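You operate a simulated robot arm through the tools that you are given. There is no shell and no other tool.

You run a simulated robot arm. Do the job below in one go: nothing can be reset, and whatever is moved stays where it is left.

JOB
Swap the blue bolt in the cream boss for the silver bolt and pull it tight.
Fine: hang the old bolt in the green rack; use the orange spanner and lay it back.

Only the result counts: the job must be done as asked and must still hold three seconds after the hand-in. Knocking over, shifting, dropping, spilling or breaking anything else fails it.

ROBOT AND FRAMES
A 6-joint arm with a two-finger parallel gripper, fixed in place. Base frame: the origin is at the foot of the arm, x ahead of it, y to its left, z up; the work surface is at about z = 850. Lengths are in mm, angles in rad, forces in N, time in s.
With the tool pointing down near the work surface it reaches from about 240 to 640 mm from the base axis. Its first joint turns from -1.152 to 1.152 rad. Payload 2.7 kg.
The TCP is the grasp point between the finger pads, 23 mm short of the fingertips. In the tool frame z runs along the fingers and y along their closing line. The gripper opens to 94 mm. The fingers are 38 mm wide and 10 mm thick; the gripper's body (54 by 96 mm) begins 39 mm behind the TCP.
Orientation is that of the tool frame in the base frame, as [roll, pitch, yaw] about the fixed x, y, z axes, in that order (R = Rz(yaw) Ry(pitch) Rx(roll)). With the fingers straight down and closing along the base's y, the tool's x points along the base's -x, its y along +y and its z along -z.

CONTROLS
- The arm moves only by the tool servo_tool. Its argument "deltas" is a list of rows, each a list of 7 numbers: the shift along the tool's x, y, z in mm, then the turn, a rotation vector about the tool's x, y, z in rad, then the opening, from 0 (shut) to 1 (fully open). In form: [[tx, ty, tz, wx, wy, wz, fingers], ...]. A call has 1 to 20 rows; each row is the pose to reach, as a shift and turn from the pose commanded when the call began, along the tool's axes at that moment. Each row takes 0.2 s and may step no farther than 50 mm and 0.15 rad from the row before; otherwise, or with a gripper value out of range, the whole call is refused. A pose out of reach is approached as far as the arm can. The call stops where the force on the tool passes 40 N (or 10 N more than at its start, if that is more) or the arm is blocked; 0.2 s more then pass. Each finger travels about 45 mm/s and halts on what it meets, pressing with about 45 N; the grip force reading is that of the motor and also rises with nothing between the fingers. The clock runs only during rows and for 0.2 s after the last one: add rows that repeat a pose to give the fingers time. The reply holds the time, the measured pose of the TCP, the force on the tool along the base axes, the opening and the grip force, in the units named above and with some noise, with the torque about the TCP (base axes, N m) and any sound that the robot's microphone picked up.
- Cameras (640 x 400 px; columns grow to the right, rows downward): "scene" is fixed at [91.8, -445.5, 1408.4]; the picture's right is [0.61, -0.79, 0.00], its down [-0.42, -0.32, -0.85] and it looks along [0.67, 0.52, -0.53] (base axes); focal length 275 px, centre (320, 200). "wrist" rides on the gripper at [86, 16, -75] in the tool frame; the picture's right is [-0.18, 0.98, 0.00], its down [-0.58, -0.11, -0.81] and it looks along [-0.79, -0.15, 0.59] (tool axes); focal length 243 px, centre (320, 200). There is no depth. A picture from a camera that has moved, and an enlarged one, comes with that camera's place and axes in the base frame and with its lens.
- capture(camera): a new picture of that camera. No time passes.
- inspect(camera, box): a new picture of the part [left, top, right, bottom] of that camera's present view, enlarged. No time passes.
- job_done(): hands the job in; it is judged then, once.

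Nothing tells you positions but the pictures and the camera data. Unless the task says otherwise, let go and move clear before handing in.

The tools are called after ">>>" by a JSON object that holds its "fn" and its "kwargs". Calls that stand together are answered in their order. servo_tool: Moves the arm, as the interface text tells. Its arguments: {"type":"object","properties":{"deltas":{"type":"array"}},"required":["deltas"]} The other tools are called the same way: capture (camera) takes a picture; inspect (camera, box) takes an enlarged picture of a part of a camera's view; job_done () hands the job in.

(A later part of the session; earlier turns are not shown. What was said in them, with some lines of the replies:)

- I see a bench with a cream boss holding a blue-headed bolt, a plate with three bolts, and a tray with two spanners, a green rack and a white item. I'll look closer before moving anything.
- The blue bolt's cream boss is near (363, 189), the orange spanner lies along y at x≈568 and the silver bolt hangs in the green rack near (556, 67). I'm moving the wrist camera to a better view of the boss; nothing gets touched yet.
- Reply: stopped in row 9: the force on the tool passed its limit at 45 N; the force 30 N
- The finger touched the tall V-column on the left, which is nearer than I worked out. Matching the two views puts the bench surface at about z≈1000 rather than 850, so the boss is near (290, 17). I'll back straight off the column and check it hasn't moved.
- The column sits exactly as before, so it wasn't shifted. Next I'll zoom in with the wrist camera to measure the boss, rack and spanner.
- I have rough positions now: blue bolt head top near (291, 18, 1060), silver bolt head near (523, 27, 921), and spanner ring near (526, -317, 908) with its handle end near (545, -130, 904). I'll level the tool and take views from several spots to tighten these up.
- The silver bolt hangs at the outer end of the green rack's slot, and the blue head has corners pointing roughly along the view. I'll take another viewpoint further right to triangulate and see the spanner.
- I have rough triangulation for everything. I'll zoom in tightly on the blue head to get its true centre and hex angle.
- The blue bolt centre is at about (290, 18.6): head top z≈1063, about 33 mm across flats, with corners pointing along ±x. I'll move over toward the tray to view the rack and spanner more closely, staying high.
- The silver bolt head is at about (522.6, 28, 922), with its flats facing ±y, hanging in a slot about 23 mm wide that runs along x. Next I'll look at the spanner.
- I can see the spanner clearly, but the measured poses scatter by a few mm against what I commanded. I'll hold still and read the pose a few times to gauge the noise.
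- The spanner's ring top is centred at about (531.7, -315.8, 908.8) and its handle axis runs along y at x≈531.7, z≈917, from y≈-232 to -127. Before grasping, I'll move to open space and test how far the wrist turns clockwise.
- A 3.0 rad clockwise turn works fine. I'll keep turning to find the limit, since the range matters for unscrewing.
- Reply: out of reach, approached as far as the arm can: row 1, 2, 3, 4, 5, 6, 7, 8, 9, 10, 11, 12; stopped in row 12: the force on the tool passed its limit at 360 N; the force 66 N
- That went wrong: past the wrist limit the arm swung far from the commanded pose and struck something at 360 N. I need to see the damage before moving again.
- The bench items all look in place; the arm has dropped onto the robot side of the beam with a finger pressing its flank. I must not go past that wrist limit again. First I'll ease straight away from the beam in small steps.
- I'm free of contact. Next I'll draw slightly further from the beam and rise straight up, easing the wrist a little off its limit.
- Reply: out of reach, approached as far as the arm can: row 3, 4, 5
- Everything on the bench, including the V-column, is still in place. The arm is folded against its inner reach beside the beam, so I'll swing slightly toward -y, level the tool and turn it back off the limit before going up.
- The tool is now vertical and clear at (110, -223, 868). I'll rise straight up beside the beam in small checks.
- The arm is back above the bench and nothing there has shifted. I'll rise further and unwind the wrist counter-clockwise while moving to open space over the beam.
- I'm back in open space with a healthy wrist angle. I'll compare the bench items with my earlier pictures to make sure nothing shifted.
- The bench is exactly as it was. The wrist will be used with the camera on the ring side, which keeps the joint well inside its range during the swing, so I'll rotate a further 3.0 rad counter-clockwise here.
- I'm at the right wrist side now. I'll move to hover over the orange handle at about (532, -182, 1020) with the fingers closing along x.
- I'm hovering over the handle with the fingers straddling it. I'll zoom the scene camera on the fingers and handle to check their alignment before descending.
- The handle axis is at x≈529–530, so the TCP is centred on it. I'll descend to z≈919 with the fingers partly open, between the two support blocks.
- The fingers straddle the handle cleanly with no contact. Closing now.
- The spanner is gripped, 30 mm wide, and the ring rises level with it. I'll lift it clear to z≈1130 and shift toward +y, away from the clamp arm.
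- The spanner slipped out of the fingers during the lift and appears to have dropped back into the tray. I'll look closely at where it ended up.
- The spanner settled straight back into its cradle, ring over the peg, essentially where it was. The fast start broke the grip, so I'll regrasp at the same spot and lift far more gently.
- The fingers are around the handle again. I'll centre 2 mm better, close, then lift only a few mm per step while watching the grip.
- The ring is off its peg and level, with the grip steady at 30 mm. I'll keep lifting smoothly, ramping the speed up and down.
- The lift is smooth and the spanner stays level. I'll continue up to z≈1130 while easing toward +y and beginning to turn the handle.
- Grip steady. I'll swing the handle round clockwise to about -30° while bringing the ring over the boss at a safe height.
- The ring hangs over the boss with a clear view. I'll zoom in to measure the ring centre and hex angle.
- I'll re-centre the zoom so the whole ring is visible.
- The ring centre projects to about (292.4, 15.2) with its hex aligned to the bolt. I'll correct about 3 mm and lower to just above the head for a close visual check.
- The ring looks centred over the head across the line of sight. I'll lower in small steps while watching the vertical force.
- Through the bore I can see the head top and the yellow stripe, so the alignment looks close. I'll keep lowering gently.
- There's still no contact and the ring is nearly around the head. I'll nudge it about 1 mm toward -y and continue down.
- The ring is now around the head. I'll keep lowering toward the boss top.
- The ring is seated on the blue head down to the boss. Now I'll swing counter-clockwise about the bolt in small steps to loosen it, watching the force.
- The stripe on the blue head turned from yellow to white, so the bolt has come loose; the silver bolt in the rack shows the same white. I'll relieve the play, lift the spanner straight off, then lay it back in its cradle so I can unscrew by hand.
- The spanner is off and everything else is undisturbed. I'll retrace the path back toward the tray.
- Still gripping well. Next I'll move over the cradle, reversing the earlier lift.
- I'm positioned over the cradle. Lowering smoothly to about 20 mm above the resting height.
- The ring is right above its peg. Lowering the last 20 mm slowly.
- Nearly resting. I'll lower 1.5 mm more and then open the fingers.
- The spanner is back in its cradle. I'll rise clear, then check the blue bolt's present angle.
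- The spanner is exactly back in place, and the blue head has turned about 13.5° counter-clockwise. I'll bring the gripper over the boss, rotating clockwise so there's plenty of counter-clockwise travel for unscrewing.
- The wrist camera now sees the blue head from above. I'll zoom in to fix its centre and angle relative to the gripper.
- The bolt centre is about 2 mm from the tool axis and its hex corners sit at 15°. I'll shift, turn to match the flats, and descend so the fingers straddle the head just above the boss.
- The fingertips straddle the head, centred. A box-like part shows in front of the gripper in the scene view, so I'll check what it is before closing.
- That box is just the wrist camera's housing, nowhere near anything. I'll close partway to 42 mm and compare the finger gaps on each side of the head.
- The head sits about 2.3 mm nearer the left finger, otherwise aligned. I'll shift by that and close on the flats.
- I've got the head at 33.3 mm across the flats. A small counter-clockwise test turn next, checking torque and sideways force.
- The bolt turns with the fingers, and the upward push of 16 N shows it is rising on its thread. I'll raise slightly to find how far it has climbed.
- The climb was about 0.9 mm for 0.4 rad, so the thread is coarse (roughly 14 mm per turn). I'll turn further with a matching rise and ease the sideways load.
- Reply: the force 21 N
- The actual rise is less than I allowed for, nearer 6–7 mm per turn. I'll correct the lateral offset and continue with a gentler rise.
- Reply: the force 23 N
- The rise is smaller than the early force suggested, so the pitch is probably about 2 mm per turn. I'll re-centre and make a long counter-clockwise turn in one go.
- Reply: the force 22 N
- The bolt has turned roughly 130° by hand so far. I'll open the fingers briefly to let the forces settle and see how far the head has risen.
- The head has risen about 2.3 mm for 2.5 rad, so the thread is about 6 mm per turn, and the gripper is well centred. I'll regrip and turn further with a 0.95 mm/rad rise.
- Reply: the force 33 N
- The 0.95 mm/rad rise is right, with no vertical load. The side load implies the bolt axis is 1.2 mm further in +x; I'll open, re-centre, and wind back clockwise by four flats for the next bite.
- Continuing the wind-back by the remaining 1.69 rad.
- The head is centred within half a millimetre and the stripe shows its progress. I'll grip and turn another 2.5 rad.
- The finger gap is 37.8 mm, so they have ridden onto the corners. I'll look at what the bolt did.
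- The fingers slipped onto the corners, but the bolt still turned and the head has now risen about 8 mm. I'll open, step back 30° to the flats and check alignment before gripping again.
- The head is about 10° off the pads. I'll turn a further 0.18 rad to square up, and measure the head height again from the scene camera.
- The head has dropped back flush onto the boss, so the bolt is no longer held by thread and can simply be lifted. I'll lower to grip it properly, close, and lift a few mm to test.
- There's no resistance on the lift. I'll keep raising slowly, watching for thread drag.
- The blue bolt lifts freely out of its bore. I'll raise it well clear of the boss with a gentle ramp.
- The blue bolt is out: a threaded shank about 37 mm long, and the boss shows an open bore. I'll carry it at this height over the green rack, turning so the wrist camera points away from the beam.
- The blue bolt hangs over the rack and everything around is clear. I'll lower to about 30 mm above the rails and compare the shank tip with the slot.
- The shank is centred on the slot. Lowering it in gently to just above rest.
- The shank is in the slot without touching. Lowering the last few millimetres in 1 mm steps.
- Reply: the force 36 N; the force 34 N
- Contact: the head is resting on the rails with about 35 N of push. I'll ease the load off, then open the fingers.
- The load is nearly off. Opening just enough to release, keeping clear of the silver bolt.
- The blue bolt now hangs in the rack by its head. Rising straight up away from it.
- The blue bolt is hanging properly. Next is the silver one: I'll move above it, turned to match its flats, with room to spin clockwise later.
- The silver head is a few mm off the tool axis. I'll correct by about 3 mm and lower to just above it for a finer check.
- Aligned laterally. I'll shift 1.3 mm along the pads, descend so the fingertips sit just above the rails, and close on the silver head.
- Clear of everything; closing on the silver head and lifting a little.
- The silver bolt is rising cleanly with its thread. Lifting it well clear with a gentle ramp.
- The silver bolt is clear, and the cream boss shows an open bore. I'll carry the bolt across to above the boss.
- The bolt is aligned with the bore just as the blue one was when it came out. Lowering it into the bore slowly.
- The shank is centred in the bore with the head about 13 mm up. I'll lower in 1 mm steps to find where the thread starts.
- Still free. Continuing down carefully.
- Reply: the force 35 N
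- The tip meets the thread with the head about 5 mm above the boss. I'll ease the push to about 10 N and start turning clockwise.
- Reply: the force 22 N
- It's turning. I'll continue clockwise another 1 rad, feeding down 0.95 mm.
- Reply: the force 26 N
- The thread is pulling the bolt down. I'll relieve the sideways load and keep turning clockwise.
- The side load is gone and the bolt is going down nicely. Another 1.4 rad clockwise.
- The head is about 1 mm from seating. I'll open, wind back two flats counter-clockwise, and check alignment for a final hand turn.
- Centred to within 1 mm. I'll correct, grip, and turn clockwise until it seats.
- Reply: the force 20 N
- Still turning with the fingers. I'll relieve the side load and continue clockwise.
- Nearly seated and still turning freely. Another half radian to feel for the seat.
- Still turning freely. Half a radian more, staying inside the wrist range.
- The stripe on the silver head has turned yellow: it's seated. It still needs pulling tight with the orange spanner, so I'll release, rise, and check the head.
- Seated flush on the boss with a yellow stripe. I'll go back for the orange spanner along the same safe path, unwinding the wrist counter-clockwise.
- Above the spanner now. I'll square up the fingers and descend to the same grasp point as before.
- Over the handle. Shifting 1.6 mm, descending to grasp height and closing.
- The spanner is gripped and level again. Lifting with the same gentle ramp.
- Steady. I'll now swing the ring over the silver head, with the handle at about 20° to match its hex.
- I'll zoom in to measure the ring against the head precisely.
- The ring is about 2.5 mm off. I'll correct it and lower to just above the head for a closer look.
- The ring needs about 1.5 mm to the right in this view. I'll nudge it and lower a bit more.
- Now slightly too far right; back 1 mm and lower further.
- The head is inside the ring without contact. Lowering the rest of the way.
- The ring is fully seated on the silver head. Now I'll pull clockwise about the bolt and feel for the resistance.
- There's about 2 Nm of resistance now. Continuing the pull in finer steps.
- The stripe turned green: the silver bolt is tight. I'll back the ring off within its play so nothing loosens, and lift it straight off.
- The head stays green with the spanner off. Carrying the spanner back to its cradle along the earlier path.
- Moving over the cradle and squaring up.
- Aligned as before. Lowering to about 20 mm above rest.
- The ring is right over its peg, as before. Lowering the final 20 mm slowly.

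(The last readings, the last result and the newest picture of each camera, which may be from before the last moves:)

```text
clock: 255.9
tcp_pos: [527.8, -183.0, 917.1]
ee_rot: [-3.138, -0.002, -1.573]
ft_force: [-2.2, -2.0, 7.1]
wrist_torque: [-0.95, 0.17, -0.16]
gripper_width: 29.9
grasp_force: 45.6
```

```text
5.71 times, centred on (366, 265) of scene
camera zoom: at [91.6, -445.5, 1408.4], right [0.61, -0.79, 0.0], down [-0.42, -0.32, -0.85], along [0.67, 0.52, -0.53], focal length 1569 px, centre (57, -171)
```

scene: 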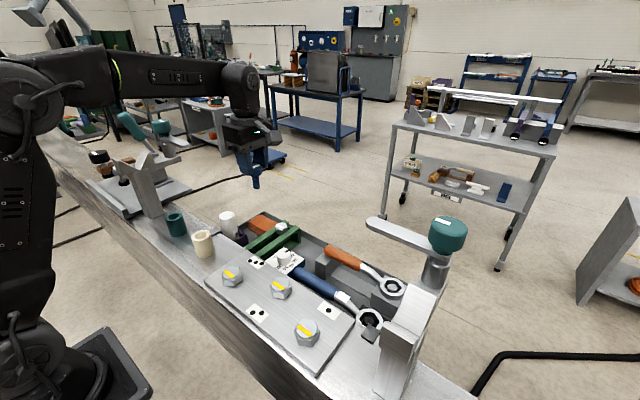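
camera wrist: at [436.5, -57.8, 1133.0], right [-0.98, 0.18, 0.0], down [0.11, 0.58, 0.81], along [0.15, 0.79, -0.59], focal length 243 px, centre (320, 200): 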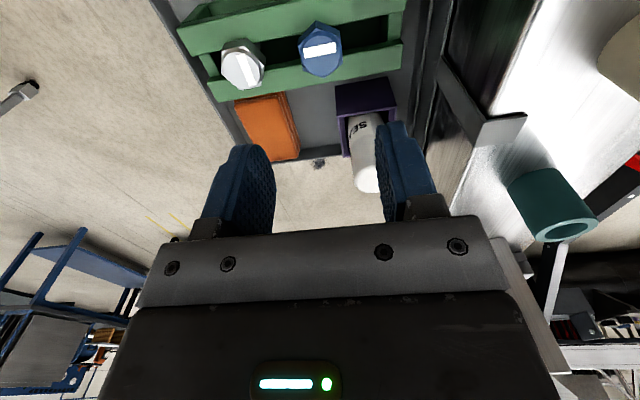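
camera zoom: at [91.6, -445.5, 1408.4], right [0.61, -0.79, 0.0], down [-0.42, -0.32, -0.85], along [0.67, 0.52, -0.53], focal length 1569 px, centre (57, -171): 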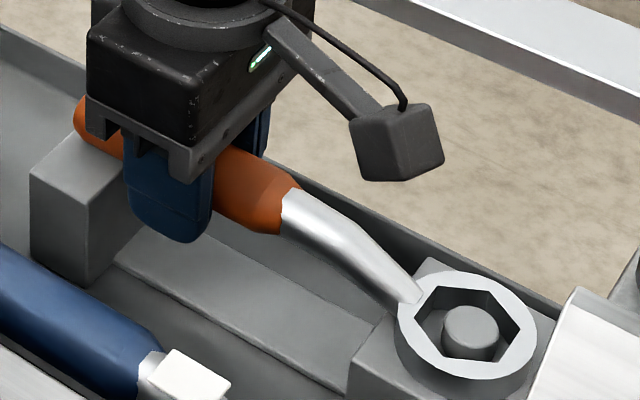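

The spanner is resting in the cradle. Opening the fingers and rising clear.

>>> {"fn": "servo_tool", "kwargs": {"deltas": [[0, 0, -0.4, 0, 0, 0, 0.4], [0, 0, -0.4, 0, 0, 0, 0.6], [0, 0, -0.4, 0, 0, 0, 0.75], [0, 0, -0.4, 0, 0, 0, 0.75], [0, 0, -0.4, 0, 0, 0, 0.75]]}}

>>> {"fn": "servo_tool", "kwargs": {"deltas": [[0, 0, -10, 0, 0, 0, 0.75], [0, 0, -30, 0, 0, 0, 0.75], [0, 0, -60, 0, 0, 0, 0.75], [0, 0, -100, 0, 0, 0, 0.8], [0, 0, -140, 0, 0, 0, 0.8], [0, 0, -180, 0, 0, 0, 0.8], [0, 0, -220, 0, 0, 0, 0.8], [0, 0, -260, 0, 0, 0, 0.8], [0, 0, -260, 0, 0, 0, 0.8]]}}

>>> {"fn": "capture", "kwargs": {"camera": "scene"}}

>>> {"fn": "inspect", "kwargs": {"camera": "scene", "box": [316, 235, 412, 295]}}

>>> {"fn": "inspect", "kwargs": {"camera": "scene", "box": [170, 205, 298, 285]}}

```text
clock: 257.1
tcp_pos: [528.5, -183.4, 917.3]
ee_rot: [-3.14, -0.001, -1.572]
ft_force: [-0.7, -0.6, 0.0]
wrist_torque: [0.03, -0.01, -0.02]
gripper_width: 70.7
grasp_force: 0.1
```

```text
clock: 259.1
tcp_pos: [527.6, -178.5, 1178.6]
ee_rot: [3.14, 0.002, -1.573]
ft_force: [0.4, -0.5, -0.2]
wrist_torque: [0.0, 0.03, 0.02]
gripper_width: 75.1
grasp_force: 0.1
```

```text
taken
```

scene: 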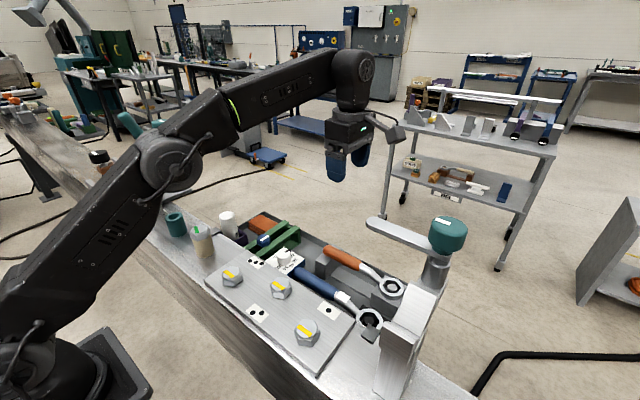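

```text
6.67 times, centred on (364, 265) of scene
camera zoom: at [91.8, -445.5, 1408.4], right [0.61, -0.79, 0.0], down [-0.42, -0.32, -0.85], along [0.67, 0.52, -0.53], focal length 1831 px, centre (27, -233)
```

zoom: 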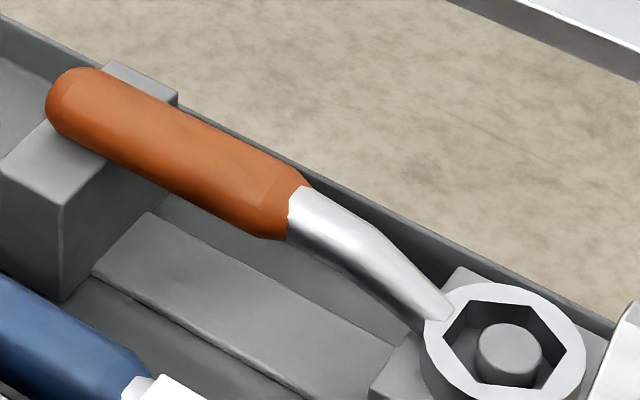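

```text
5.00 times, centred on (234, 245) of scene
camera zoom: at [91.8, -445.5, 1408.4], right [0.61, -0.79, 0.0], down [-0.42, -0.32, -0.85], along [0.67, 0.52, -0.53], focal length 1373 px, centre (750, -25)
```

zoom: 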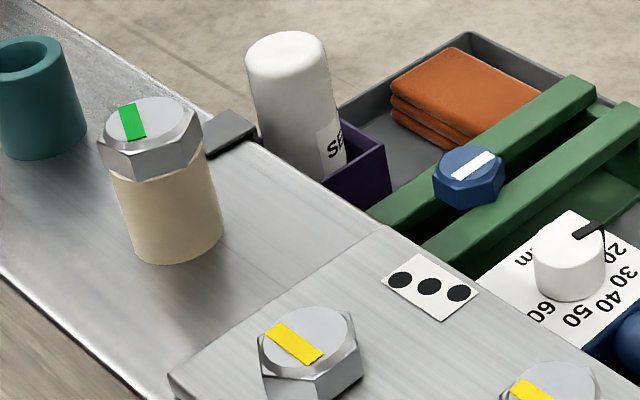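

The silver bolt sits in the cream boss with a green (tight) stripe, and the blue bolt hangs in the green rack. The orange spanner is back in its cradle, the other items are unmoved, and the arm is clear, so I'm handing the job in.

>>> {"fn": "job_done", "kwargs": {}}

```text
The job is handed in.
```

The swap is done and handed in. The silver bolt is in the cream boss and pulled tight with the orange spanner. Its stripe was white when loose, yellow when hand-tight, and is now green.

The blue bolt hangs in the green rack, and the orange spanner is back in its cradle within about 2 mm of where it started. The gripper is empty and clear. In the last pictures I could compare, nothing else had moved.

Three things went wrong along the way:

- **V-column:** early on a finger pressed against the tall V-column at about 45 N. The column did not shift.
- **Arm collision:** I turned the wrist past its limit as a test. The arm swung down and struck the side of the beam at 360 N. Pictures afterwards showed nothing on the bench had moved.
- **Spanner slip:** the spanner slipped out of the fingers on the first lift and fell straight back into its cradle. The second lift held.
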